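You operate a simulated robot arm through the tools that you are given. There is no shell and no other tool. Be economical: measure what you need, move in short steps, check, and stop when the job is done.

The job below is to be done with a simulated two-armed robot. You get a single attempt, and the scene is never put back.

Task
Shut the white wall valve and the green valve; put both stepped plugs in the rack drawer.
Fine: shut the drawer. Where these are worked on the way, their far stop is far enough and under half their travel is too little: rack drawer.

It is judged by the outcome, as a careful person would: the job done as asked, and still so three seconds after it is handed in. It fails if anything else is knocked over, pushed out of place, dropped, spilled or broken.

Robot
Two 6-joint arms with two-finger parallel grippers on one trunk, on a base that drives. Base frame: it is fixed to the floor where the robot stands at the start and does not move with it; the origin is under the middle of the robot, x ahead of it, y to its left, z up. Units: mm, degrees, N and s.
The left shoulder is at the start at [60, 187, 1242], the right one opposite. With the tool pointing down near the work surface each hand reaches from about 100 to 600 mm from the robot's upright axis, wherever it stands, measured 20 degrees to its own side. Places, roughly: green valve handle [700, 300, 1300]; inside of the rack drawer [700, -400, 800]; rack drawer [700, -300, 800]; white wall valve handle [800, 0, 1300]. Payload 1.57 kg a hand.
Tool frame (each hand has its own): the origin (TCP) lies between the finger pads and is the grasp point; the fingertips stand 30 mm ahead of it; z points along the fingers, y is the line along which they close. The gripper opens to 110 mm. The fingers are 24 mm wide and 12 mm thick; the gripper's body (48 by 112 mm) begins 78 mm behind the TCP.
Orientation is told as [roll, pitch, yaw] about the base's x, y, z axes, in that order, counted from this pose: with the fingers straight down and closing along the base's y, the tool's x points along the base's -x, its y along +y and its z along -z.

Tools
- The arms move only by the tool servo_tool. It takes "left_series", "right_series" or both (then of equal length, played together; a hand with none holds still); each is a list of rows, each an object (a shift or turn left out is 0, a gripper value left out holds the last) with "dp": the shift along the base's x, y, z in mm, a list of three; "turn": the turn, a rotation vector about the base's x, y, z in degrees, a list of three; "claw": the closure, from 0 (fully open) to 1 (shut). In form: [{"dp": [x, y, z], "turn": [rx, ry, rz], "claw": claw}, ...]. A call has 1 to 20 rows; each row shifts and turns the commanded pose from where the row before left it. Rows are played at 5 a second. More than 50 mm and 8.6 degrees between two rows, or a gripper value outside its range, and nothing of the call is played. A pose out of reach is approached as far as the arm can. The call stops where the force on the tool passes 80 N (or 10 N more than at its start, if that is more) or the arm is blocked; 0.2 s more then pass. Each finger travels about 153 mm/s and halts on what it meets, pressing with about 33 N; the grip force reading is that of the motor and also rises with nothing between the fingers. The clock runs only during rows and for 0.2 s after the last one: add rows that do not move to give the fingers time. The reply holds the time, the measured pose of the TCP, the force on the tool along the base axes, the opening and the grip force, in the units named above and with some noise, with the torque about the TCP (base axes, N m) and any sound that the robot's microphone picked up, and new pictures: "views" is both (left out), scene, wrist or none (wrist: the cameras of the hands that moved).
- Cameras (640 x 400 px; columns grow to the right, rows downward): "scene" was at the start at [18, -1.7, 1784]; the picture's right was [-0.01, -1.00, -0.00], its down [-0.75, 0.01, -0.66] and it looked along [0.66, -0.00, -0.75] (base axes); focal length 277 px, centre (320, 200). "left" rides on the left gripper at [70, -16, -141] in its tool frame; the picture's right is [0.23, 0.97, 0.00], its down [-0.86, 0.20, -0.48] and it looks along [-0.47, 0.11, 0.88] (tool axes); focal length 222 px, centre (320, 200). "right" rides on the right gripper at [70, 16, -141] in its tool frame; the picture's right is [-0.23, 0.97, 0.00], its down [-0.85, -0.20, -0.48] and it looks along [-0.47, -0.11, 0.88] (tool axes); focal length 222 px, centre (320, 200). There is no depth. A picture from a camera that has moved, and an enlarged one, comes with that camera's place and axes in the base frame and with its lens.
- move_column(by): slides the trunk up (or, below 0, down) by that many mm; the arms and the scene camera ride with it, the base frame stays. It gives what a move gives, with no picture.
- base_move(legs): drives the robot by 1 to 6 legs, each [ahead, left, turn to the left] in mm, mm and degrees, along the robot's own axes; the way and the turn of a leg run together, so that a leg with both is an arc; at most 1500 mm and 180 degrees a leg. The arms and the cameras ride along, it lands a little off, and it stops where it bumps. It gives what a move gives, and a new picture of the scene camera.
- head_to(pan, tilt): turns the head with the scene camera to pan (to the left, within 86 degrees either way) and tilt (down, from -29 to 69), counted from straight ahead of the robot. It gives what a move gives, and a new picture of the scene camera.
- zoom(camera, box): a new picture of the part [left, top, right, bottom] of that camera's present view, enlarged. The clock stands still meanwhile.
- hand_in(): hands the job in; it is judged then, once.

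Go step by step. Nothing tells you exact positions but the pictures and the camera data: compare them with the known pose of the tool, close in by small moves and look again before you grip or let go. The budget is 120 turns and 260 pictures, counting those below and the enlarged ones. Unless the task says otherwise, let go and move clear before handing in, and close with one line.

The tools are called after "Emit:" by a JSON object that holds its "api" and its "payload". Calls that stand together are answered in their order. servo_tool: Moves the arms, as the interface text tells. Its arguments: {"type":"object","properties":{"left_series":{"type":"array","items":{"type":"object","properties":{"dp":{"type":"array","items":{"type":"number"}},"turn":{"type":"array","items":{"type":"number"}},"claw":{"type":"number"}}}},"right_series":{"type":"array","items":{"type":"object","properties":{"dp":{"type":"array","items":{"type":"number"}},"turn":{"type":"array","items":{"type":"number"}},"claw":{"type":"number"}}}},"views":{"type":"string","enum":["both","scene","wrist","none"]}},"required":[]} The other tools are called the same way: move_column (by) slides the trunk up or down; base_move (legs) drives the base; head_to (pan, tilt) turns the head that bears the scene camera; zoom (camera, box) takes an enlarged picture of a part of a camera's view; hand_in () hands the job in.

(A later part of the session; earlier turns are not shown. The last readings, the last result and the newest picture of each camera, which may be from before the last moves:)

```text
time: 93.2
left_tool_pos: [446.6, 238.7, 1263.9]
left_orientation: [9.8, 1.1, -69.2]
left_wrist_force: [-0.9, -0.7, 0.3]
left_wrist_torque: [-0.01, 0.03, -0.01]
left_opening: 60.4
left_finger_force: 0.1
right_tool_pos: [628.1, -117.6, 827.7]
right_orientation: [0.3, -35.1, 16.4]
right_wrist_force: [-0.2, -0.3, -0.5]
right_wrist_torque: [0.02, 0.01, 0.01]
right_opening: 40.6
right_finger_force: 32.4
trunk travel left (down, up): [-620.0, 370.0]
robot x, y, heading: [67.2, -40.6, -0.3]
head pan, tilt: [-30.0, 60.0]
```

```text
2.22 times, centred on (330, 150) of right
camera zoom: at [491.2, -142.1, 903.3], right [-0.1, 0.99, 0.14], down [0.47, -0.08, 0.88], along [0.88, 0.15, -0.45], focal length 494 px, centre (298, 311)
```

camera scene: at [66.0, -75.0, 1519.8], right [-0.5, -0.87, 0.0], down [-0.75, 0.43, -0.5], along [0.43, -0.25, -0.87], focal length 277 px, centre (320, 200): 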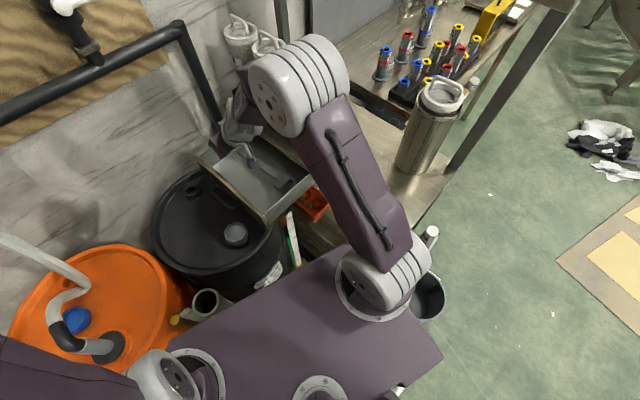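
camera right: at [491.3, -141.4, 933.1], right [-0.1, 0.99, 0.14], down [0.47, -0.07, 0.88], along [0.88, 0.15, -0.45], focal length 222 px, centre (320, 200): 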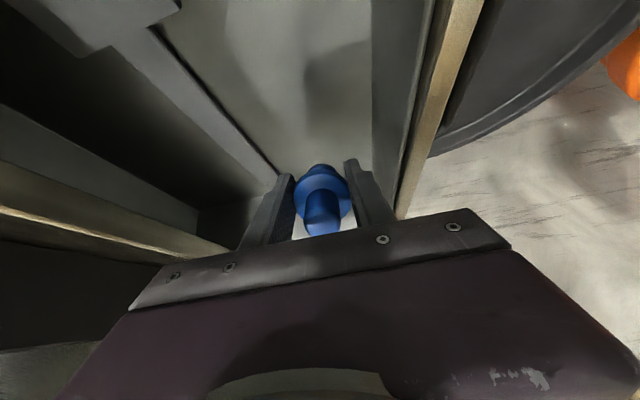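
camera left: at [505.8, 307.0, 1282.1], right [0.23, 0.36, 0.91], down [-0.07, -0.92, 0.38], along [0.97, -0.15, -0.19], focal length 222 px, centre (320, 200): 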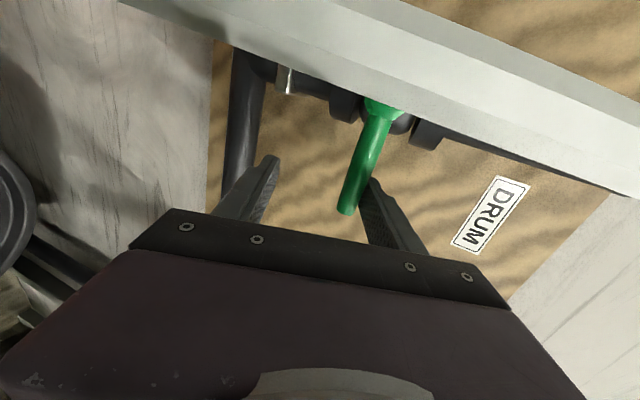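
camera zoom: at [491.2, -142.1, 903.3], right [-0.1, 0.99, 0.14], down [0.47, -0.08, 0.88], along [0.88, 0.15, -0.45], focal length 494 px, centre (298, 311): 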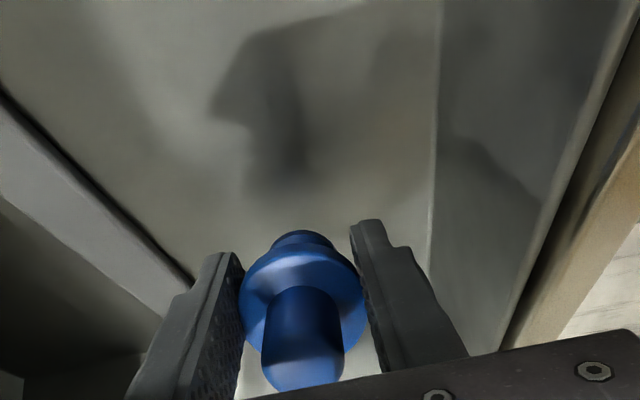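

Emit:
{"api": "servo_tool", "payload": {"right_series": [{"dp": [0, 0, -5]}, {"dp": [0, 0, -5]}, {"dp": [0, 0, -4]}, {}], "views": "none"}}

Emit:
{"api": "zoom", "payload": {"camera": "right", "box": [220, 60, 440, 240]}}

```text
time: 94.2
left_tool_pos: [445.3, 238.1, 1266.0]
left_orientation: [10.0, 1.0, -69.2]
left_wrist_force: [0.2, 0.1, 0.3]
left_wrist_torque: [-0.02, 0.0, -0.02]
left_opening: 60.7
left_finger_force: 0.1
right_tool_pos: [628.7, -117.1, 817.4]
right_orientation: [0.5, -35.4, 16.3]
right_wrist_force: [2.9, 0.6, 18.9]
right_wrist_torque: [0.22, -0.54, -0.04]
right_opening: 40.5
right_finger_force: 33.2
trunk travel left (down, up): [-620.0, 370.0]
robot x, y, heading: [69.1, -41.1, 0.2]
head pan, tilt: [-30.0, 60.0]
```

```text
2.22 times, centred on (330, 150) of right
camera zoom: at [492.3, -142.3, 891.9], right [-0.1, 0.99, 0.14], down [0.46, -0.08, 0.89], along [0.88, 0.15, -0.44], focal length 494 px, centre (298, 311)
```

zoom: 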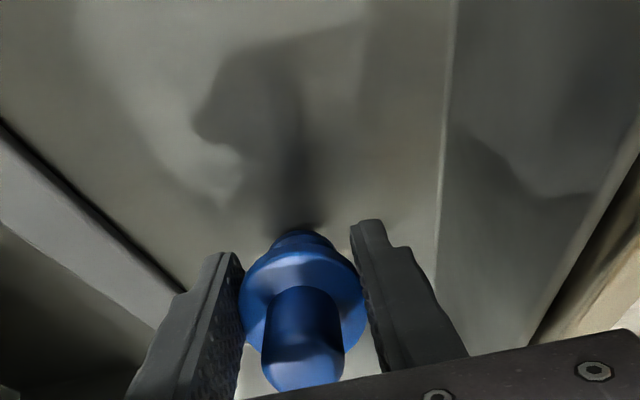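

Contact with the drawer floor at z≈817. I open to ~58 mm to let it lie down, wait, then look.

Emit:
{"api": "servo_tool", "payload": {"right_series": [{"dp": [0, 0, 2]}, {"claw": 0.55}, {"claw": 0.47}, {}, {}], "views": "wrist"}}

```text
time: 95.4
left_tool_pos: [445.2, 237.4, 1265.4]
left_orientation: [9.8, 1.0, -69.2]
left_wrist_force: [-0.1, 0.4, -0.7]
left_wrist_torque: [0.01, 0.02, -0.01]
left_opening: 60.5
left_finger_force: 0.1
right_tool_pos: [629.3, -116.6, 815.4]
right_orientation: [0.5, -35.0, 16.3]
right_wrist_force: [-0.2, 0.1, -0.4]
right_wrist_torque: [0.0, 0.02, 0.03]
right_opening: 58.3
right_finger_force: 0.1
trunk travel left (down, up): [-620.0, 370.0]
robot x, y, heading: [66.6, -41.7, -0.2]
head pan, tilt: [-30.0, 60.0]
camera right: at [492.0, -142.2, 891.1], right [-0.1, 0.99, 0.14], down [0.47, -0.08, 0.88], along [0.88, 0.15, -0.45], focal length 222 px, centre (320, 200)
```

right: 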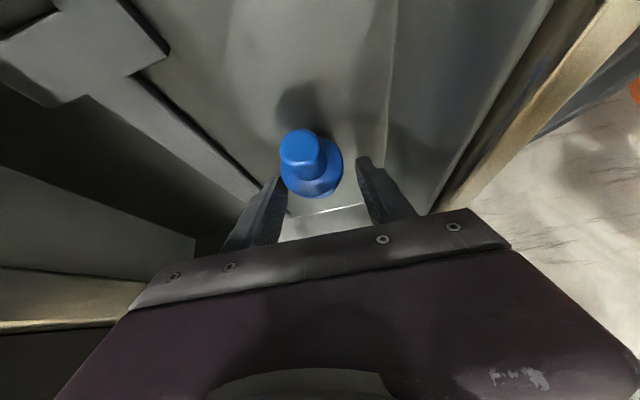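

It lies on its side in the drawer. I withdraw upward and inspect.

Emit:
{"api": "servo_tool", "payload": {"right_series": [{"dp": [-8, -2, 15]}, {"dp": [-15, -4, 25]}, {"dp": [-20, -6, 30]}, {"dp": [-30, 0, 35], "turn": [-1.96, 6.7, 0]}, {"dp": [-30, 0, 35], "turn": [-1.96, 6.7, 0]}, {"dp": [-30, 0, 30], "turn": [-1.96, 6.7, 0]}, {"dp": [-30, 0, 30], "turn": [-1.96, 6.7, 0]}, {"dp": [-20, 0, 30], "turn": [-1.96, 6.7, 0]}, {}], "views": "wrist"}}

```text
time: 97.4
left_tool_pos: [446.3, 238.0, 1264.9]
left_orientation: [9.9, 1.0, -69.2]
left_wrist_force: [-0.4, 0.2, -0.1]
left_wrist_torque: [-0.02, 0.0, 0.01]
left_opening: 60.6
left_finger_force: 0.1
right_tool_pos: [454.1, -123.8, 1034.6]
right_orientation: [0.2, -0.2, 16.4]
right_wrist_force: [-0.5, 0.0, -0.5]
right_wrist_torque: [-0.01, 0.0, 0.0]
right_opening: 58.1
right_finger_force: 0.1
right hand out of reach, approached as far as the arm can: row 4, 5
trunk travel left (down, up): [-620.0, 370.0]
robot x, y, heading: [71.3, -41.3, -0.1]
head pan, tilt: [-30.0, 60.0]
camera right: at [383.0, -129.1, 1175.3], right [-0.05, 1.0, 0.01], down [0.88, 0.05, 0.48], along [0.48, 0.03, -0.88], focal length 222 px, centre (320, 200)
```

right: 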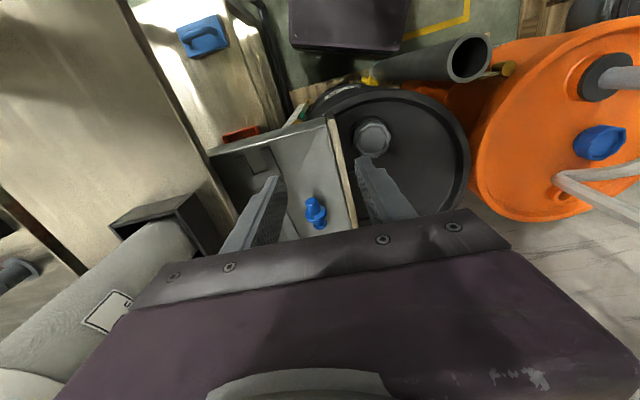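

Blue is lying in the drawer. Now for the yellow plug at roughly (380,88,100) on the pallet between tube and drum. I back away to get a view and room.

Emit:
{"api": "base_move", "payload": {"legs": [[-400, 0, 0]]}}

Emit:
{"api": "head_to", "payload": {"pan": 5, "tilt": 60}}

Emit:
{"api": "zoom", "payload": {"camera": "scene", "box": [220, 100, 420, 240]}}

```text
time: 99.9
left_tool_pos: [41.8, 239.6, 1264.6]
left_orientation: [9.8, 1.1, -69.0]
left_wrist_force: [-0.1, -0.4, 0.5]
left_wrist_torque: [-0.02, 0.0, 0.03]
left_opening: 60.6
left_finger_force: 0.0
right_tool_pos: [51.6, -121.4, 1034.9]
right_orientation: [0.4, -0.2, 16.5]
right_wrist_force: [0.9, -0.4, -0.4]
right_wrist_torque: [0.02, 0.02, -0.01]
right_opening: 58.3
right_finger_force: 0.0
trunk travel left (down, up): [-620.0, 370.0]
robot x, y, heading: [-333.2, -39.2, 0.1]
head pan, tilt: [-30.0, 60.0]
camera scene: at [-337.6, -74.8, 1519.8], right [-0.5, -0.87, 0.0], down [-0.75, 0.43, -0.5], along [0.43, -0.25, -0.87], focal length 277 px, centre (320, 200)
```

scene: 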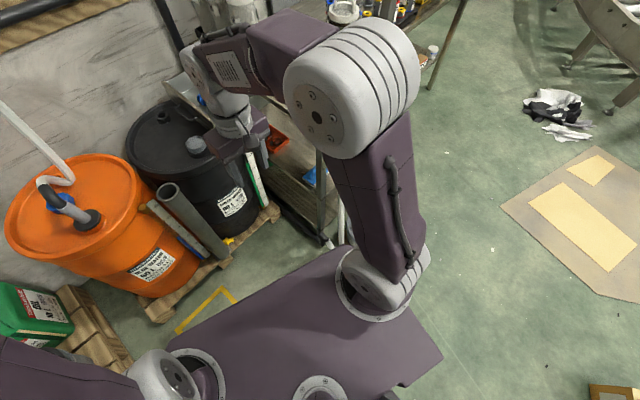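

```text
time: 100.9
left_tool_pos: [41.8, 239.7, 1263.9]
left_orientation: [9.9, 1.1, -69.0]
left_wrist_force: [0.3, 0.2, 0.4]
left_wrist_torque: [0.02, 0.02, -0.02]
left_opening: 60.6
left_finger_force: 0.2
right_tool_pos: [51.8, -122.8, 1033.6]
right_orientation: [0.4, -0.1, 16.5]
right_wrist_force: [0.5, -0.4, 0.0]
right_wrist_torque: [-0.03, 0.02, -0.05]
right_opening: 58.2
right_finger_force: 0.1
trunk travel left (down, up): [-620.0, 370.0]
robot x, y, heading: [-333.4, -41.6, 0.2]
head pan, tilt: [5.0, 60.0]
camera scene: at [-329.1, -35.8, 1519.8], right [0.09, -1.0, 0.0], down [-0.86, -0.08, -0.5], along [0.5, 0.04, -0.87], focal length 277 px, centre (320, 200)
```

scene: 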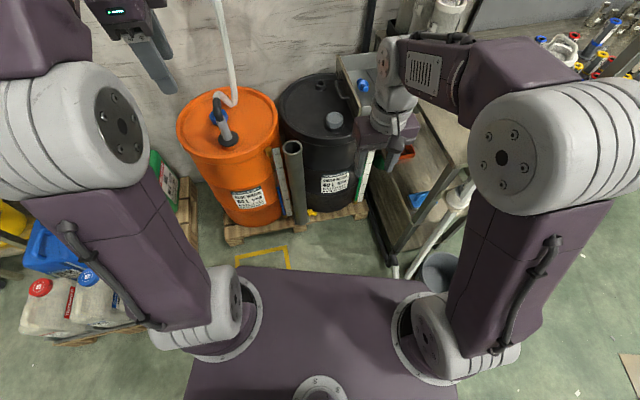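

```text
2.86 times, centred on (320, 170) of scene
camera zoom: at [-329.1, -35.8, 1519.8], right [0.09, -1.0, 0.0], down [-0.86, -0.08, -0.5], along [0.5, 0.04, -0.87], focal length 791 px, centre (320, 286)
```

zoom: 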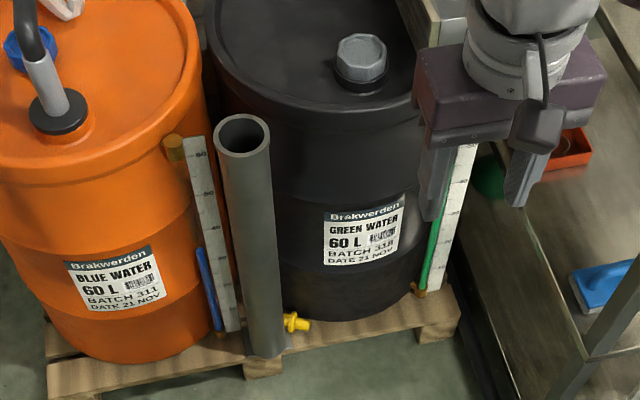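

The yellow plug lies on the pallet's front strip at about (390,77,105), knob pointing right, right against the drum. I lower the trunk so the right hand can come in from the front with a tilted tool.

Emit:
{"api": "move_column", "payload": {"by": -560}}

Emit:
{"api": "head_to", "payload": {"pan": 8, "tilt": 50}}

Emit:
{"api": "zoom", "payload": {"camera": "scene", "box": [270, 100, 390, 220]}}

```text
refused: -560 is not a number from -400 to 400
```

```text
time: 101.6
left_tool_pos: [42.0, 238.7, 1265.0]
left_orientation: [9.8, 1.1, -69.0]
left_wrist_force: [-0.1, 0.2, 0.6]
left_wrist_torque: [0.03, 0.0, -0.01]
left_opening: 60.5
left_finger_force: 0.0
right_tool_pos: [50.7, -122.2, 1033.3]
right_orientation: [0.4, -0.2, 16.5]
right_wrist_force: [0.5, 0.7, 0.3]
right_wrist_torque: [-0.02, 0.01, 0.0]
right_opening: 58.2
right_finger_force: 0.0
trunk travel left (down, up): [-620.0, 370.0]
robot x, y, heading: [-331.6, -39.9, -0.1]
head pan, tilt: [8.0, 50.0]
camera scene: at [-319.6, -30.8, 1532.3], right [0.14, -0.99, 0.0], down [-0.76, -0.11, -0.64], along [0.64, 0.09, -0.77], focal length 277 px, centre (320, 200)
```

scene: 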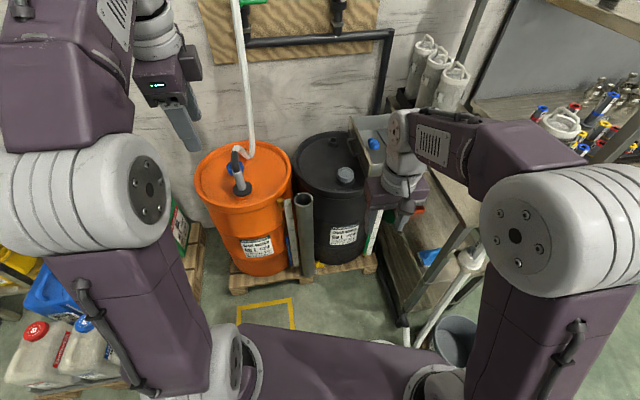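

```text
3.33 times, centred on (330, 160) of scene
camera zoom: at [-319.6, -30.8, 1532.3], right [0.14, -0.99, 0.0], down [-0.76, -0.11, -0.64], along [0.64, 0.09, -0.77], focal length 922 px, centre (287, 333)
```

zoom: 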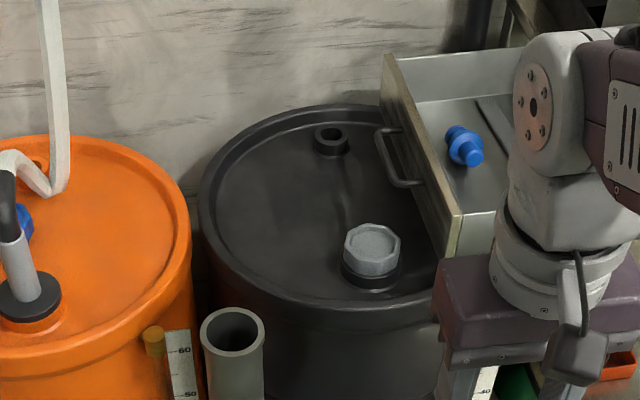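

Blue is confirmed inside the drawer. Lowering the trunk in two strokes.

Emit:
{"api": "move_column", "payload": {"by": -400}}

Emit:
{"api": "move_column", "payload": {"by": -160}}

Emit:
{"api": "head_to", "payload": {"pan": 8, "tilt": 45}}

Emit:
{"api": "zoom", "payload": {"camera": "scene", "box": [240, 120, 400, 260]}}

```text
time: 105.5
left_tool_pos: [41.5, 239.7, 865.3]
left_orientation: [9.7, 1.1, -69.0]
left_wrist_force: [0.1, -0.2, 0.5]
left_wrist_torque: [-0.01, -0.04, -0.01]
left_opening: 60.4
left_finger_force: 0.1
right_tool_pos: [52.1, -122.8, 634.0]
right_orientation: [0.3, -0.2, 16.4]
right_wrist_force: [-0.6, -0.4, 0.1]
right_wrist_torque: [-0.01, 0.0, 0.01]
right_opening: 58.2
right_finger_force: 0.1
trunk travel left (down, up): [-220.0, 770.0]
robot x, y, heading: [-337.6, -45.5, -0.1]
head pan, tilt: [8.0, 50.0]
```

```text
time: 107.3
left_tool_pos: [42.2, 238.9, 705.1]
left_orientation: [9.8, 1.1, -69.0]
left_wrist_force: [0.1, 0.0, 0.3]
left_wrist_torque: [-0.01, 0.01, -0.03]
left_opening: 60.4
left_finger_force: 0.1
right_tool_pos: [51.2, -121.7, 474.2]
right_orientation: [0.4, -0.3, 16.5]
right_wrist_force: [-0.1, -0.4, -0.6]
right_wrist_torque: [-0.01, -0.03, -0.01]
right_opening: 58.4
right_finger_force: 0.1
trunk travel left (down, up): [-60.0, 930.0]
robot x, y, heading: [-334.7, -41.0, -0.1]
head pan, tilt: [8.0, 50.0]
```

```text
time: 108.0
left_tool_pos: [42.2, 239.5, 705.4]
left_orientation: [9.8, 1.1, -69.0]
left_wrist_force: [0.1, 0.0, 0.5]
left_wrist_torque: [-0.03, 0.0, 0.0]
left_opening: 60.4
left_finger_force: 0.1
right_tool_pos: [51.2, -122.4, 474.1]
right_orientation: [0.4, -0.2, 16.5]
right_wrist_force: [-0.3, 0.2, -0.7]
right_wrist_torque: [0.03, -0.02, 0.01]
right_opening: 58.3
right_finger_force: 0.0
trunk travel left (down, up): [-60.0, 930.0]
robot x, y, heading: [-338.2, -36.7, -0.0]
head pan, tilt: [8.0, 45.0]
camera scene: at [-315.2, -30.2, 979.2], right [0.14, -0.99, 0.0], down [-0.7, -0.1, -0.71], along [0.7, 0.1, -0.71], focal length 277 px, centre (320, 200)
```

scene: 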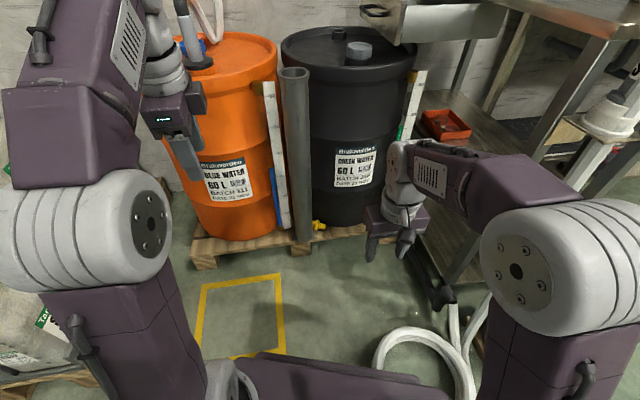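

```text
2.86 times, centred on (320, 190) of scene
camera zoom: at [-315.2, -30.2, 979.2], right [0.14, -0.99, 0.0], down [-0.7, -0.1, -0.71], along [0.7, 0.1, -0.71], focal length 791 px, centre (320, 229)
```

zoom: 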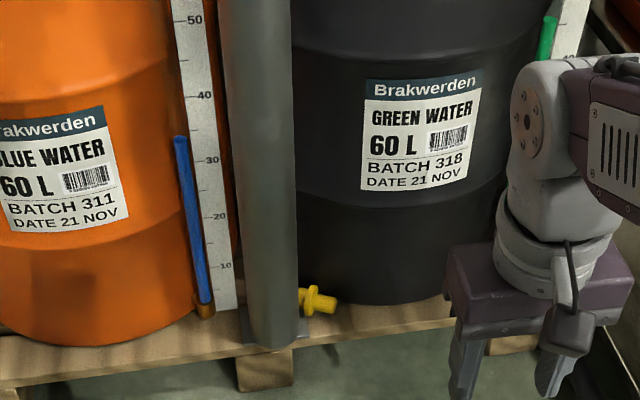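

Now I see the plug sits in the notch beside the tube, ~(390,77), with free space behind it; tube at (342,130). I drive 130 mm forward and orient the right hand: yaw 76°, leaning slightly back and right.

Emit:
{"api": "base_move", "payload": {"legs": [[130, 0, 0]]}}

Emit:
{"api": "servo_tool", "payload": {"right_series": [{"dp": [10, 10, -10], "turn": [0, 0, 7.5], "claw": 0.36}, {"dp": [10, 10, -10], "turn": [0, 0, 7.5]}, {"dp": [10, 10, -10], "turn": [0, 0, 7.5]}, {"dp": [10, 10, -10], "turn": [0, 0, 7.5]}, {"dp": [10, 10, -10], "turn": [0, 0, 7.5]}, {"dp": [10, 10, -10], "turn": [0, 0, 7.5]}, {"dp": [10, 10, -10], "turn": [0, 0, 7.5]}, {"dp": [10, 10, -10], "turn": [0, 0, 7]}, {}], "views": "both"}}

```text
time: 109.2
left_tool_pos: [169.1, 240.2, 705.8]
left_orientation: [9.8, 1.1, -68.9]
left_wrist_force: [-1.1, 0.6, 0.3]
left_wrist_torque: [0.01, -0.05, -0.01]
left_opening: 60.4
left_finger_force: 0.0
right_tool_pos: [179.5, -121.1, 473.1]
right_orientation: [0.4, -0.2, 16.5]
right_wrist_force: [-0.1, -0.2, 0.5]
right_wrist_torque: [0.02, 0.04, -0.02]
right_opening: 58.3
right_finger_force: 0.3
trunk travel left (down, up): [-60.0, 930.0]
robot x, y, heading: [-206.3, -38.6, 0.0]
head pan, tilt: [8.0, 45.0]
camera scene: at [-187.7, -29.9, 979.3], right [0.14, -0.99, 0.0], down [-0.7, -0.1, -0.71], along [0.7, 0.1, -0.71], focal length 277 px, centre (320, 200)
```

scene: 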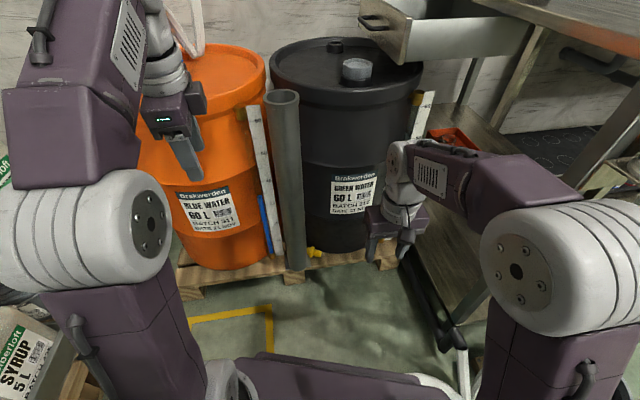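

```text
time: 111.2
left_tool_pos: [169.6, 240.5, 703.8]
left_orientation: [9.8, 1.0, -68.9]
left_wrist_force: [0.6, 0.9, 0.0]
left_wrist_torque: [0.04, 0.0, 0.01]
left_opening: 60.5
left_finger_force: 0.1
right_tool_pos: [258.0, -41.9, 394.2]
right_orientation: [0.4, -0.2, 76.0]
right_wrist_force: [-0.2, 0.4, -0.3]
right_wrist_torque: [-0.02, -0.02, 0.02]
right_opening: 70.4
right_finger_force: 0.0
trunk travel left (down, up): [-60.0, 930.0]
robot x, y, heading: [-211.3, -39.0, 0.2]
head pan, tilt: [8.0, 45.0]
camera scene: at [-187.6, -29.9, 979.3], right [0.14, -0.99, 0.0], down [-0.7, -0.1, -0.71], along [0.7, 0.1, -0.71], focal length 277 px, centre (320, 200)
camera right: at [226.2, -106.7, 534.1], right [-0.89, 0.45, 0.01], down [0.4, 0.78, 0.48], along [0.21, 0.43, -0.88], focal length 222 px, centre (320, 200)
```

scene: 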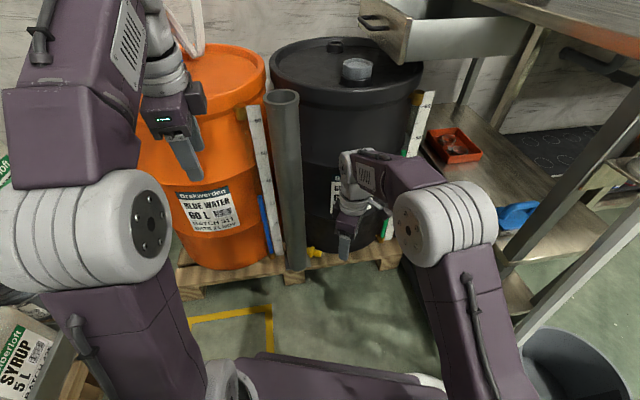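
right: 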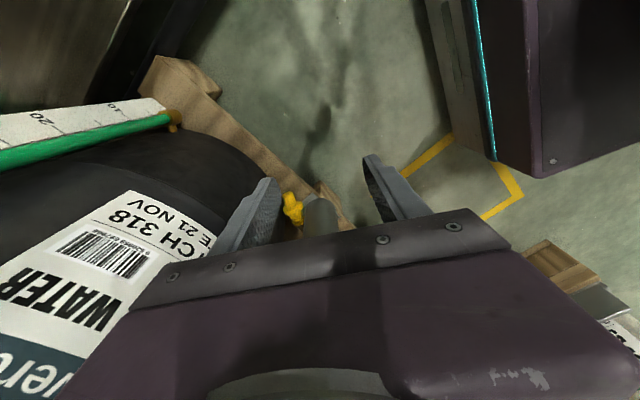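

The wrist camera puts the plug at (384,82). I zoom for its orientation.

Emit:
{"api": "zoom", "payload": {"camera": "right", "box": [240, 160, 360, 240]}}

Emit:
{"api": "zoom", "payload": {"camera": "scene", "box": [260, 210, 380, 290]}}

```text
5.00 times, centred on (300, 200) of right
camera zoom: at [226.2, -106.7, 534.1], right [-0.89, 0.45, 0.01], down [0.4, 0.78, 0.48], along [0.21, 0.43, -0.88], focal length 1111 px, centre (420, 200)
```

zoom: 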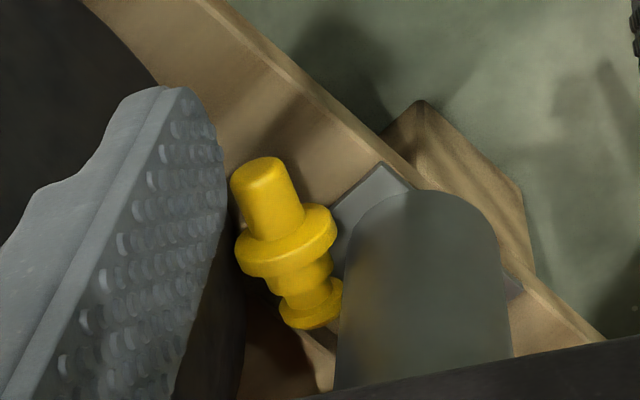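

```text
5.00 times, centred on (320, 250) of scene
camera zoom: at [-187.6, -29.9, 979.3], right [0.14, -0.99, 0.0], down [-0.7, -0.1, -0.71], along [0.7, 0.1, -0.71], focal length 1384 px, centre (320, -50)
```

zoom: 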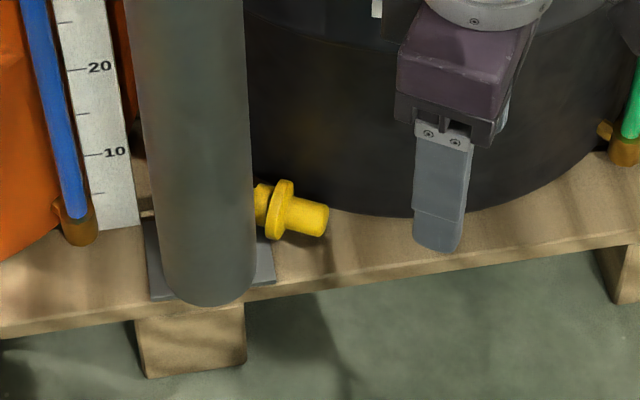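

The plug's flange is at ~(388,84), knob end at (382,53). The tube's base plate blocks gripping at the flange there, so I'll first take the knob and slide the plug right along the pallet, then regrip at the flange. Moving to pre-grasp.

Emit:
{"api": "servo_tool", "payload": {"right_series": [{"dp": [22, 18, -10], "turn": [0, -5, 0], "claw": 0.5}, {"dp": [22, 18, -10], "turn": [0, -5, 0]}, {"dp": [22, 18, -15], "turn": [4, 0, 0]}, {"dp": [22, 18, -15], "turn": [4, 0, 0]}, {"dp": [20, 18, -25]}, {"dp": [18, 17, -25]}, {}], "views": "both"}}

```text
time: 112.4
left_tool_pos: [168.3, 239.7, 703.4]
left_orientation: [9.8, 1.0, -69.1]
left_wrist_force: [0.2, 0.2, -0.4]
left_wrist_torque: [0.02, -0.05, 0.01]
left_opening: 60.4
left_finger_force: 0.0
right_tool_pos: [350.3, 39.4, 334.6]
right_orientation: [-6.7, -9.9, 76.2]
right_wrist_force: [-14.0, 0.7, 4.3]
right_wrist_torque: [-0.14, -1.41, 0.02]
right_opening: 54.7
right_finger_force: 0.0
trunk travel left (down, up): [-60.0, 930.0]
robot x, y, heading: [-210.7, -40.3, 0.1]
head pan, tilt: [8.0, 45.0]
stopped in row 5 (right hand): the force on the tool passed its limit at 111 N (the readings are from after the stop); the commanded pose is now the measured one
camera scene: at [-189.7, -30.0, 979.4], right [0.14, -0.99, 0.0], down [-0.7, -0.1, -0.71], along [0.7, 0.1, -0.71], focal length 277 px, centre (320, 200)
camera right: at [296.4, -42.4, 458.4], right [-0.88, 0.47, -0.07], down [0.32, 0.7, 0.64], along [0.35, 0.54, -0.77], focal length 222 px, centre (320, 200)
```

scene: 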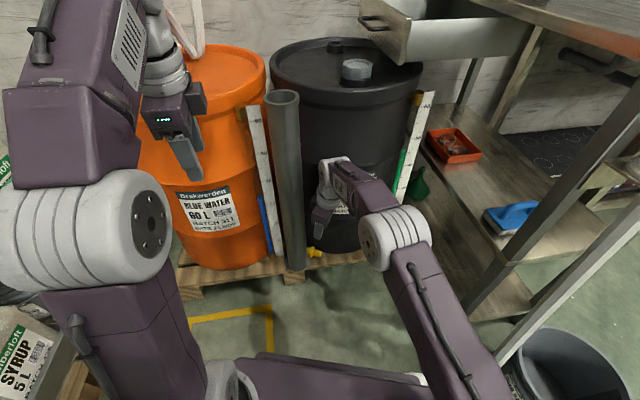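
right: 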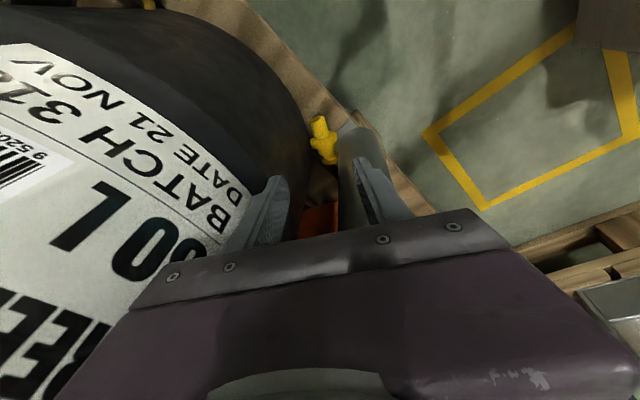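

The drum's side blocks a wide hand there. New idea: with closed fingers leaning right/back, hook behind the plug's flange and slide it right along the pallet, clear of the tube. First I back off and reorient.

Emit:
{"api": "servo_tool", "payload": {"right_series": [{"dp": [-25, -20, 10], "claw": 1}, {"dp": [-25, -25, 10], "turn": [-4, 0, 0]}, {"dp": [-20, -20, 10], "turn": [-4, 0, 0]}, {"turn": [0, 0, -8]}, {"turn": [0, 0, -8]}, {"turn": [0, 0, -8]}, {"turn": [0, 0, -8]}, {"turn": [0, 0, -8]}, {"turn": [0, 0, -8]}, {"turn": [0, 0, -8]}, {"turn": [0, 0, -8]}, {"turn": [0, 0, -8]}, {"turn": [0, 0, -4]}, {}], "views": "none"}}

```text
time: 115.4
left_tool_pos: [169.0, 241.1, 703.8]
left_orientation: [9.8, 1.2, -69.0]
left_wrist_force: [-0.1, -0.5, -0.4]
left_wrist_torque: [-0.01, 0.0, -0.03]
left_opening: 60.5
left_finger_force: 0.0
right_tool_pos: [281.1, -26.3, 364.5]
right_orientation: [-8.4, -2.1, 0.2]
right_wrist_force: [-0.6, 0.2, 0.4]
right_wrist_torque: [-0.01, 0.0, -0.03]
right_opening: 0.2
right_finger_force: 21.2
trunk travel left (down, up): [-60.0, 930.0]
robot x, y, heading: [-207.8, -42.6, -0.0]
head pan, tilt: [8.0, 45.0]
```

Emit:
{"api": "servo_tool", "payload": {"right_series": [{"turn": [8, 0, 0]}, {"turn": [8, 0, 0]}, {"turn": [8, 0, 0]}, {"turn": [8, 0, 0]}, {"turn": [8, 0, 0]}, {"turn": [8, 0, 0]}, {"turn": [0, -6, 0]}, {"turn": [0, -6, 0]}, {"turn": [0, -6, 0]}, {"dp": [20, 10, -40]}, {"dp": [20, 10, -40]}, {"dp": [20, 12, -30]}, {"dp": [13, 11, -25]}, {}], "views": "both"}}

```text
time: 118.4
left_tool_pos: [169.8, 239.1, 704.7]
left_orientation: [9.7, 1.0, -69.1]
left_wrist_force: [-1.0, 0.6, -0.4]
left_wrist_torque: [-0.02, -0.03, 0.0]
left_opening: 60.1
left_finger_force: 0.1
right_tool_pos: [352.0, 20.0, 230.4]
right_orientation: [40.0, -19.7, -1.5]
right_wrist_force: [0.2, -0.3, -0.2]
right_wrist_torque: [-0.03, 0.01, -0.01]
right_opening: 0.3
right_finger_force: 21.7
trunk travel left (down, up): [-60.0, 930.0]
robot x, y, heading: [-207.6, -40.9, 0.3]
head pan, tilt: [8.0, 45.0]
camera scene: at [-187.8, -30.0, 979.3], right [0.14, -0.99, 0.0], down [-0.7, -0.1, -0.71], along [0.7, 0.1, -0.71], focal length 277 px, centre (320, 200)
camera right: at [244.9, -55.9, 316.8], right [0.02, 0.75, 0.67], down [0.71, -0.48, 0.51], along [0.7, 0.46, -0.54], focal length 222 px, centre (320, 200)
```

scene: 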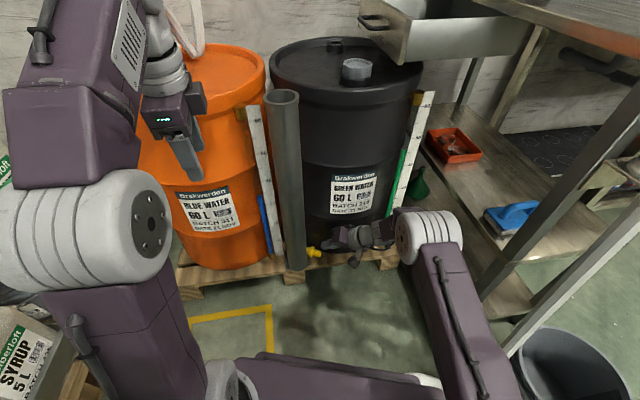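
right: 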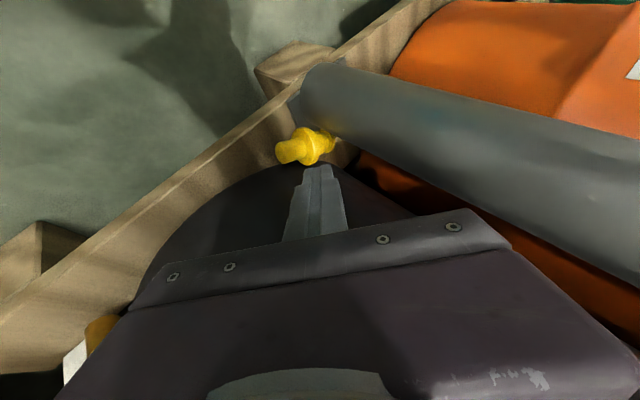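

Great view: the closed fingers point right at the plug. I lean 10° further right for tube clearance and move to hover just above/behind the flange.

Emit:
{"api": "servo_tool", "payload": {"right_series": [{"turn": [5, 0, 0]}, {"turn": [5, 0, 0]}, {"dp": [9, 18, -10]}, {"dp": [9, 19, -12]}, {"dp": [9, 19, -12]}, {}], "views": "wrist"}}

```text
time: 119.5
left_tool_pos: [169.2, 237.0, 703.7]
left_orientation: [9.7, 0.9, -69.2]
left_wrist_force: [-0.5, -0.3, -0.3]
left_wrist_torque: [0.01, -0.03, 0.01]
left_opening: 60.4
left_finger_force: 0.0
right_tool_pos: [371.4, 65.4, 192.7]
right_orientation: [50.4, -17.9, -4.6]
right_wrist_force: [-11.5, -1.1, -0.7]
right_wrist_torque: [0.14, -0.55, -0.79]
right_opening: 0.2
right_finger_force: 21.4
trunk travel left (down, up): [-60.0, 930.0]
robot x, y, heading: [-213.2, -41.9, -0.2]
head pan, tilt: [8.0, 45.0]
stopped in row 5 (right hand): the force on the tool passed its limit at 143 N (the readings are from after the stop); the commanded pose is now the measured one
camera right: at [265.9, -25.2, 268.1], right [0.04, 0.62, 0.78], down [0.72, -0.56, 0.41], along [0.69, 0.55, -0.47], focal length 222 px, centre (320, 200)
```

right: 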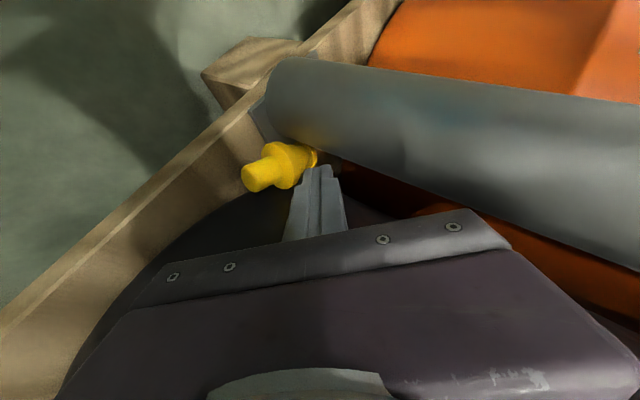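

The hand's side touched the drum, so I lean it back 12° more, pulling the palm away from the drum, then advance over the flange in smaller steps.

Emit:
{"api": "servo_tool", "payload": {"right_series": [{"dp": [-14, -10, 6]}, {"turn": [0, -6, 0]}, {"turn": [0, -6, 0]}, {"dp": [8, 10, 0]}, {"dp": [8, 10, 0]}, {"dp": [5, 9, -2]}, {}], "views": "wrist"}}

```text
time: 121.2
left_tool_pos: [168.1, 237.5, 704.5]
left_orientation: [9.8, 1.1, -69.3]
left_wrist_force: [0.2, 0.5, 0.2]
left_wrist_torque: [0.01, -0.01, 0.0]
left_opening: 60.6
left_finger_force: 0.0
right_tool_pos: [381.2, 85.9, 198.6]
right_orientation: [51.5, -30.0, -5.3]
right_wrist_force: [0.5, 0.0, -0.2]
right_wrist_torque: [-0.02, 0.01, 0.01]
right_opening: 0.1
right_finger_force: 21.1
trunk travel left (down, up): [-60.0, 930.0]
robot x, y, heading: [-209.5, -41.8, -0.0]
head pan, tilt: [8.0, 45.0]
camera right: at [261.3, -5.2, 249.5], right [-0.13, 0.62, 0.77], down [0.62, -0.56, 0.55], along [0.77, 0.55, -0.31], focal length 222 px, centre (320, 200)
```

right: 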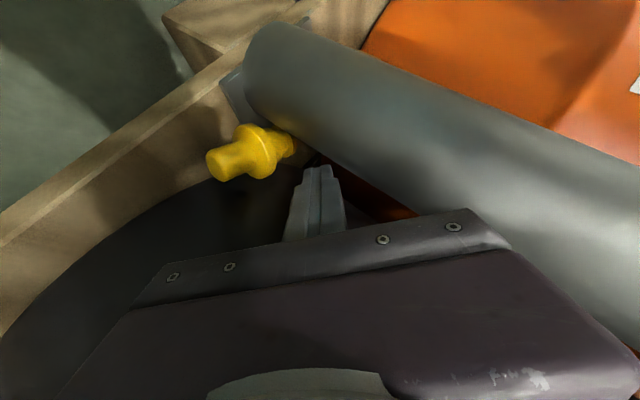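

Fingertip is just beyond the flange, above the plug's neck. I lower it behind the flange.

Emit:
{"api": "servo_tool", "payload": {"right_series": [{"dp": [6, 6, -4]}, {"dp": [3, 0, -11]}, {"dp": [1, 0, -10]}, {"dp": [0, 0, -8]}, {}], "views": "wrist"}}

```text
time: 121.6
left_tool_pos: [167.5, 235.0, 703.6]
left_orientation: [9.8, 1.1, -69.3]
left_wrist_force: [0.2, -0.4, 0.8]
left_wrist_torque: [0.01, -0.01, -0.02]
left_opening: 60.2
left_finger_force: 0.1
right_tool_pos: [381.1, 87.2, 190.9]
right_orientation: [51.5, -29.6, -5.1]
right_wrist_force: [-10.5, -0.9, 0.7]
right_wrist_torque: [0.02, -0.69, -0.87]
right_opening: 0.2
right_finger_force: 21.6
trunk travel left (down, up): [-60.0, 930.0]
robot x, y, heading: [-211.0, -42.2, -0.2]
head pan, tilt: [8.0, 45.0]
stopped in row 2 (right hand): the force on the tool passed its limit at 100 N (the readings are from after the stop); the commanded pose is now the measured one
camera right: at [261.9, -3.9, 243.6], right [-0.12, 0.62, 0.77], down [0.63, -0.56, 0.55], along [0.77, 0.55, -0.32], focal length 222 px, centre (320, 200)
```

right: 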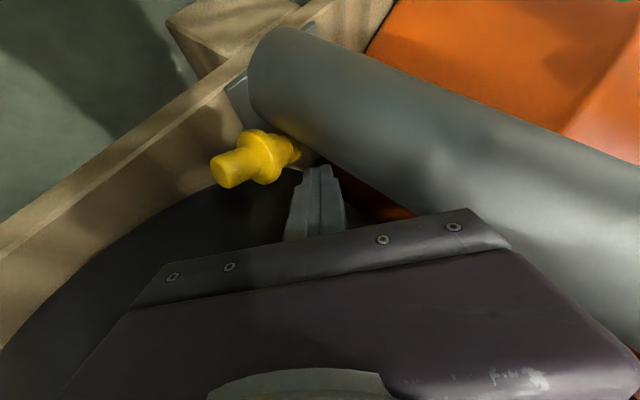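

The wrist touched the drum's belly. I swing the approach 15° so the wrist comes more from the front, then retry lowering behind the flange.

Emit:
{"api": "servo_tool", "payload": {"right_series": [{"dp": [-10, -6, 6]}, {"turn": [0, 0, -7.5]}, {"turn": [0, 0, -7.5]}, {"dp": [8, 12, 0]}, {"dp": [6, 4, -10]}, {}], "views": "wrist"}}

```text
time: 123.0
left_tool_pos: [168.1, 234.4, 703.9]
left_orientation: [9.8, 1.1, -69.5]
left_wrist_force: [0.6, 0.2, 0.5]
left_wrist_torque: [0.02, 0.02, -0.01]
left_opening: 60.6
left_finger_force: 0.0
right_tool_pos: [387.1, 96.1, 189.5]
right_orientation: [51.6, -29.6, -20.4]
right_wrist_force: [10.6, -14.9, 7.3]
right_wrist_torque: [0.22, 0.28, 0.25]
right_opening: 0.1
right_finger_force: 20.9
trunk travel left (down, up): [-60.0, 930.0]
robot x, y, heading: [-212.9, -39.7, -0.4]
head pan, tilt: [8.0, 45.0]
camera right: at [248.9, 38.9, 240.9], right [0.04, 0.63, 0.78], down [0.46, -0.7, 0.55], along [0.89, 0.33, -0.32], focal length 222 px, centre (320, 200)
```

right: 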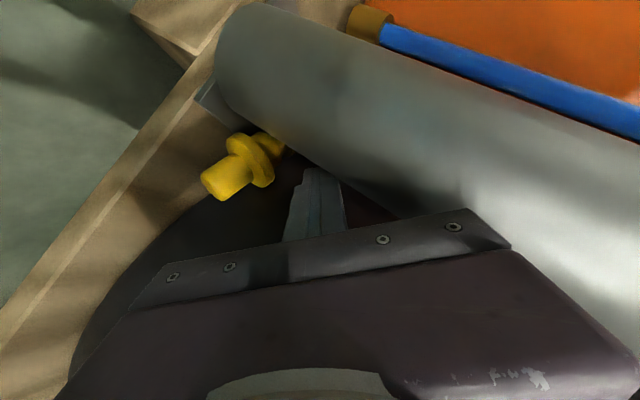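

The fingertip now brushes the tube, so this notch is too tight for the hook. New plan: back off, and pinch the protruding knob from front-right with the hand rolled ~90°, just to draw it out to the open floor. Reorienting.

Emit:
{"api": "servo_tool", "payload": {"right_series": [{"dp": [-12, -20, 10]}, {"dp": [-30, -30, 10]}, {"dp": [-30, -20, 10], "turn": [-5, 0.3, -4.8]}, {"turn": [-5, 0.3, -4.8]}, {"turn": [5.44, 3.57, -5.44]}, {"turn": [5.44, 3.57, -5.44]}, {"turn": [5.44, 3.57, -5.44]}, {"turn": [5.44, 3.57, -5.44]}, {"turn": [5.44, 3.57, -5.44]}, {"turn": [5.44, 3.57, -5.44]}, {"turn": [5.44, 3.57, -5.44]}, {"turn": [5.44, 3.57, -5.44]}, {"turn": [5.44, 3.57, -5.44]}, {"turn": [5.44, 3.57, -5.44]}, {"claw": 0.68}, {}], "views": "both"}}

```text
time: 126.4
left_tool_pos: [168.8, 236.5, 703.9]
left_orientation: [9.7, 1.1, -69.3]
left_wrist_force: [-1.1, 0.7, -0.9]
left_wrist_torque: [-0.01, 0.03, -0.04]
left_opening: 60.6
left_finger_force: 0.0
right_tool_pos: [346.1, -14.5, 220.6]
right_orientation: [46.5, 30.8, -83.3]
right_wrist_force: [0.7, -0.1, -0.3]
right_wrist_torque: [-0.03, -0.03, -0.03]
right_opening: 35.2
right_finger_force: 0.0
right hand out of reach, approached as far as the arm can: row 4, 6, 7, 8, 9, 10, 11, 12, 13, 14
trunk travel left (down, up): [-60.0, 930.0]
robot x, y, heading: [-209.0, -37.7, -0.1]
head pan, tilt: [8.0, 45.0]
camera scene: at [-190.1, -31.3, 979.3], right [0.13, -0.99, 0.0], down [-0.7, -0.09, -0.71], along [0.7, 0.09, -0.71], focal length 277 px, centre (320, 200)
camera right: at [255.0, -20.7, 349.9], right [0.73, -0.48, 0.49], down [-0.38, -0.88, -0.28], along [0.57, 0.01, -0.82], focal length 222 px, centre (320, 200)
```

scene: 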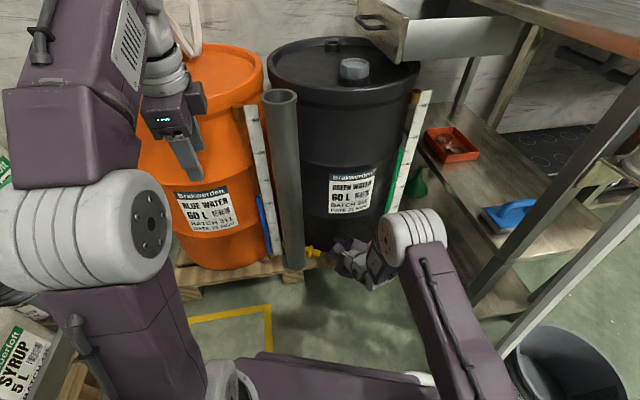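
right: 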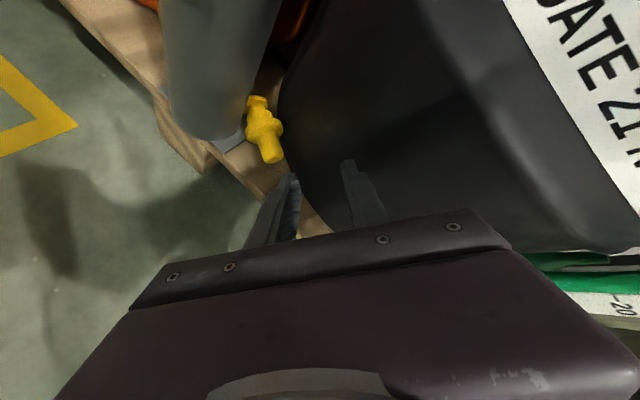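

The hand is now rolled with the knob nearly between the fingers (knob end (386,55), flange (392,94)). I move to a pre-grasp point 50 mm back along the tool axis.

Emit:
{"api": "servo_tool", "payload": {"right_series": [{"dp": [-5, 18, -18]}, {"dp": [-4, 18, -18]}, {"dp": [0, 18, -19]}, {}], "views": "wrist"}}

```text
time: 127.0
left_tool_pos: [165.2, 234.7, 708.6]
left_orientation: [9.9, 1.0, -69.7]
left_wrist_force: [-0.4, -0.5, -0.3]
left_wrist_torque: [0.01, -0.01, -0.02]
left_opening: 60.3
left_finger_force: 0.1
right_tool_pos: [353.7, -7.9, 198.7]
right_orientation: [47.3, 30.9, -82.8]
right_wrist_force: [-40.3, -11.6, 37.2]
right_wrist_torque: [-0.24, -1.42, -0.66]
right_opening: 34.0
right_finger_force: 0.1
right hand out of reach, approached as far as the arm can: row 1, 2
trunk travel left (down, up): [-60.0, 930.0]
robot x, y, heading: [-215.0, -44.4, -0.4]
head pan, tilt: [8.0, 45.0]
stopped in row 2 (right hand): the force on the tool passed its limit at 99 N (the readings are from after the stop); the commanded pose is now the measured one
camera right: at [261.7, -15.9, 325.3], right [0.73, -0.48, 0.5], down [-0.38, -0.88, -0.29], along [0.57, 0.02, -0.82], focal length 222 px, centre (320, 200)
```

right: 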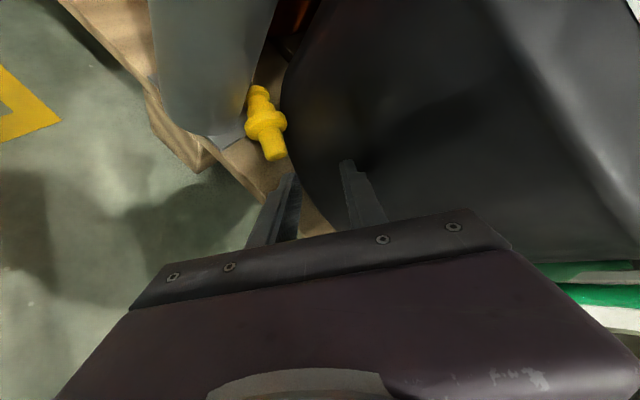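

The arm is too folded for this tilt. I back the base 150 mm (freeing the hand from the drum) and lower the trunk 50 mm, then extend again.

Emit:
{"api": "base_move", "payload": {"legs": [[-150, 0, 0]]}}

Emit:
{"api": "move_column", "payload": {"by": -50}}

Emit:
{"api": "servo_tool", "payload": {"right_series": [{"dp": [20, 8, 5]}, {"dp": [20, 8, 5]}, {"dp": [20, 8, 3]}, {"dp": [20, 8, 3]}, {}], "views": "wrist"}}

```text
time: 128.3
left_tool_pos: [18.7, 237.8, 703.5]
left_orientation: [9.6, 1.1, -69.3]
left_wrist_force: [0.0, -0.2, -0.4]
left_wrist_torque: [-0.01, 0.03, 0.0]
left_opening: 60.5
left_finger_force: 0.2
right_tool_pos: [206.5, -4.9, 192.6]
right_orientation: [46.6, 30.9, -83.0]
right_wrist_force: [0.2, 0.6, -0.3]
right_wrist_torque: [0.02, 0.0, 0.0]
right_opening: 35.3
right_finger_force: 0.0
trunk travel left (down, up): [-60.0, 930.0]
robot x, y, heading: [-359.8, -39.4, -0.3]
head pan, tilt: [8.0, 45.0]
camera scene: at [-339.7, -30.8, 979.3], right [0.14, -0.99, 0.0], down [-0.7, -0.1, -0.71], along [0.7, 0.1, -0.71], focal length 277 px, centre (320, 200)
```

scene: 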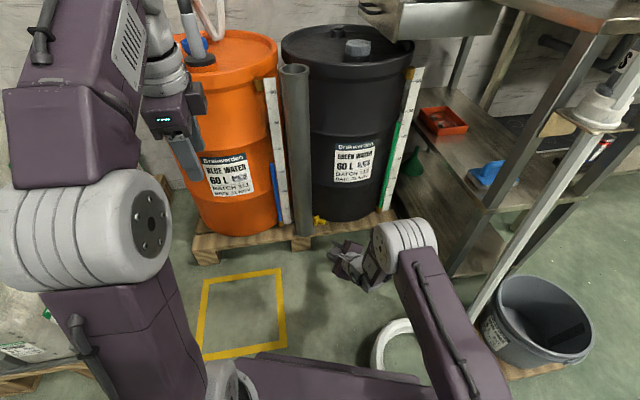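

```text
time: 129.3
left_tool_pos: [18.3, 236.8, 654.7]
left_orientation: [9.7, 1.0, -69.2]
left_wrist_force: [0.4, 0.8, 0.5]
left_wrist_torque: [0.0, 0.03, 0.03]
left_opening: 60.3
left_finger_force: 0.1
right_tool_pos: [205.3, -6.2, 141.6]
right_orientation: [46.6, 30.9, -83.1]
right_wrist_force: [0.3, -0.6, 0.5]
right_wrist_torque: [0.04, 0.01, 0.01]
right_opening: 35.0
right_finger_force: 0.1
trunk travel left (down, up): [-10.0, 980.0]
robot x, y, heading: [-358.8, -38.5, 0.1]
head pan, tilt: [8.0, 45.0]
```

```text
time: 130.5
left_tool_pos: [19.1, 236.8, 654.4]
left_orientation: [9.6, 1.0, -69.3]
left_wrist_force: [-0.3, 0.3, 0.1]
left_wrist_torque: [0.01, 0.0, 0.01]
left_opening: 60.2
left_finger_force: 0.0
right_tool_pos: [286.1, 25.4, 157.2]
right_orientation: [46.6, 30.8, -83.1]
right_wrist_force: [0.2, 0.1, -0.5]
right_wrist_torque: [0.04, -0.02, 0.0]
right_opening: 35.4
right_finger_force: 0.1
trunk travel left (down, up): [-10.0, 980.0]
robot x, y, heading: [-359.0, -39.3, -0.2]
head pan, tilt: [8.0, 45.0]
camera right: at [195.6, 18.9, 286.7], right [0.73, -0.47, 0.49], down [-0.38, -0.88, -0.28], along [0.57, 0.02, -0.82], focal length 222 px, centre (320, 200)
```

right: 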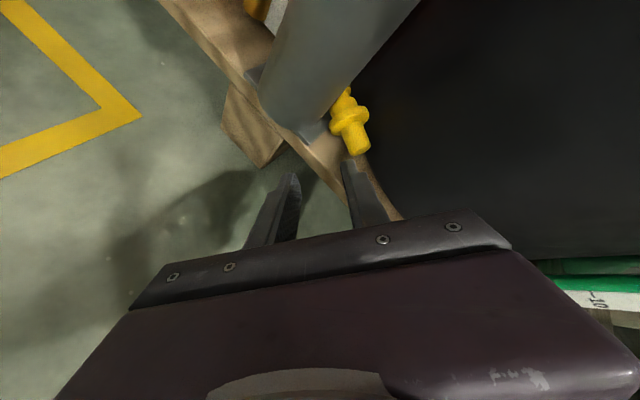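

Using both wrist views, the plug is actually a bit higher and nearer: knob end (376,50,135), flange (379,83,138). I narrow to 27 mm and advance toward the knob.

Emit:
{"api": "servo_tool", "payload": {"right_series": [{"dp": [15, 7, 2], "claw": 0.755}, {"dp": [15, 7, 2]}, {"dp": [14, 6, 0]}, {}], "views": "wrist"}}

Emit:
{"api": "zoom", "payload": {"camera": "right", "box": [260, 60, 420, 220]}}

```text
time: 131.5
left_tool_pos: [18.9, 237.6, 654.2]
left_orientation: [9.7, 1.1, -69.4]
left_wrist_force: [-0.2, -0.1, 0.0]
left_wrist_torque: [0.02, -0.01, 0.01]
left_opening: 60.6
left_finger_force: 0.0
right_tool_pos: [330.8, 48.4, 160.9]
right_orientation: [46.8, 30.9, -83.1]
right_wrist_force: [0.4, -0.2, -0.2]
right_wrist_torque: [-0.01, 0.01, 0.03]
right_opening: 27.0
right_finger_force: 0.1
trunk travel left (down, up): [-10.0, 980.0]
robot x, y, heading: [-361.1, -44.0, -0.4]
head pan, tilt: [8.0, 45.0]
camera right: at [239.0, 40.4, 289.4], right [0.73, -0.47, 0.49], down [-0.38, -0.88, -0.28], along [0.57, 0.02, -0.82], focal length 222 px, centre (320, 200)
```

right: 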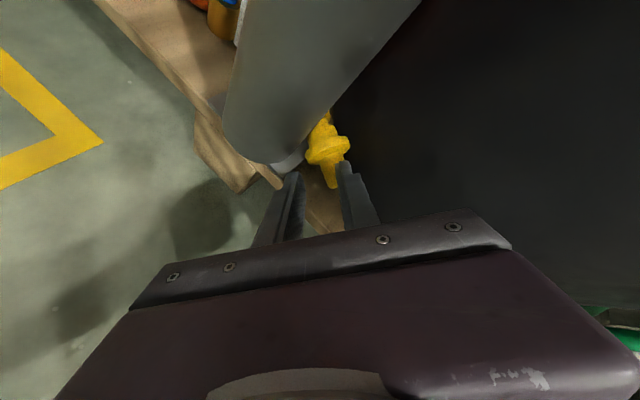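

```text
2.50 times, centred on (340, 140) of right
camera zoom: at [239.0, 40.4, 289.4], right [0.73, -0.47, 0.49], down [-0.38, -0.88, -0.28], along [0.57, 0.02, -0.82], focal length 555 px, centre (270, 350)
```

zoom: 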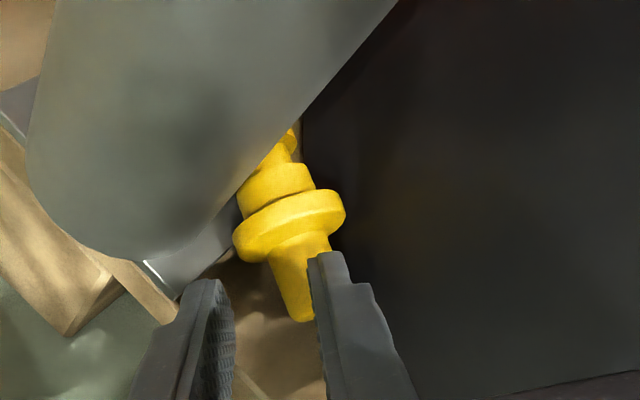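

The knob is tapered (why it slipped), but a pinch near the flange should hold long enough to draw it out a short way. I advance onto the knob's thick end.

Emit:
{"api": "servo_tool", "payload": {"right_series": [{"dp": [8, 2, -1]}, {"dp": [8, 2, -2]}, {"dp": [8, 2, -2]}, {}], "views": "none"}}

Emit:
{"api": "zoom", "payload": {"camera": "right", "box": [260, 60, 420, 220]}}

```text
time: 132.5
left_tool_pos: [18.4, 237.0, 654.3]
left_orientation: [9.7, 1.2, -69.2]
left_wrist_force: [0.1, 1.1, -0.3]
left_wrist_torque: [-0.02, 0.01, 0.0]
left_opening: 60.6
left_finger_force: 0.1
right_tool_pos: [342.1, 49.8, 159.6]
right_orientation: [47.0, 31.5, -82.3]
right_wrist_force: [-0.7, -0.9, -0.1]
right_wrist_torque: [0.03, 0.01, 0.05]
right_opening: 26.9
right_finger_force: 0.0
right hand out of reach, approached as far as the arm can: row 1, 2, 3
trunk travel left (down, up): [-10.0, 980.0]
robot x, y, heading: [-363.2, -37.6, 0.0]
head pan, tilt: [8.0, 45.0]
```

```text
2.50 times, centred on (340, 140) of right
camera zoom: at [251.3, 38.6, 287.8], right [0.74, -0.47, 0.49], down [-0.37, -0.88, -0.29], along [0.57, 0.04, -0.82], focal length 555 px, centre (270, 350)
```

zoom: 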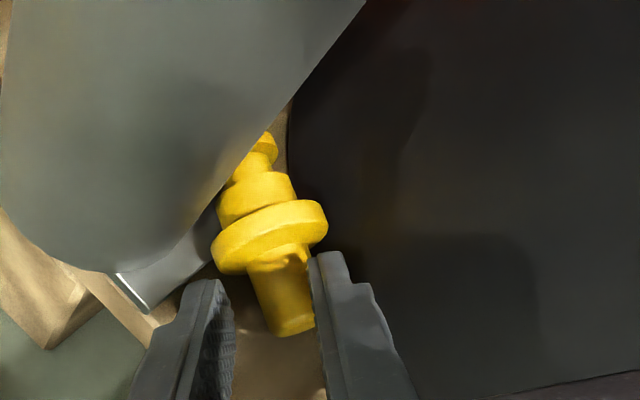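

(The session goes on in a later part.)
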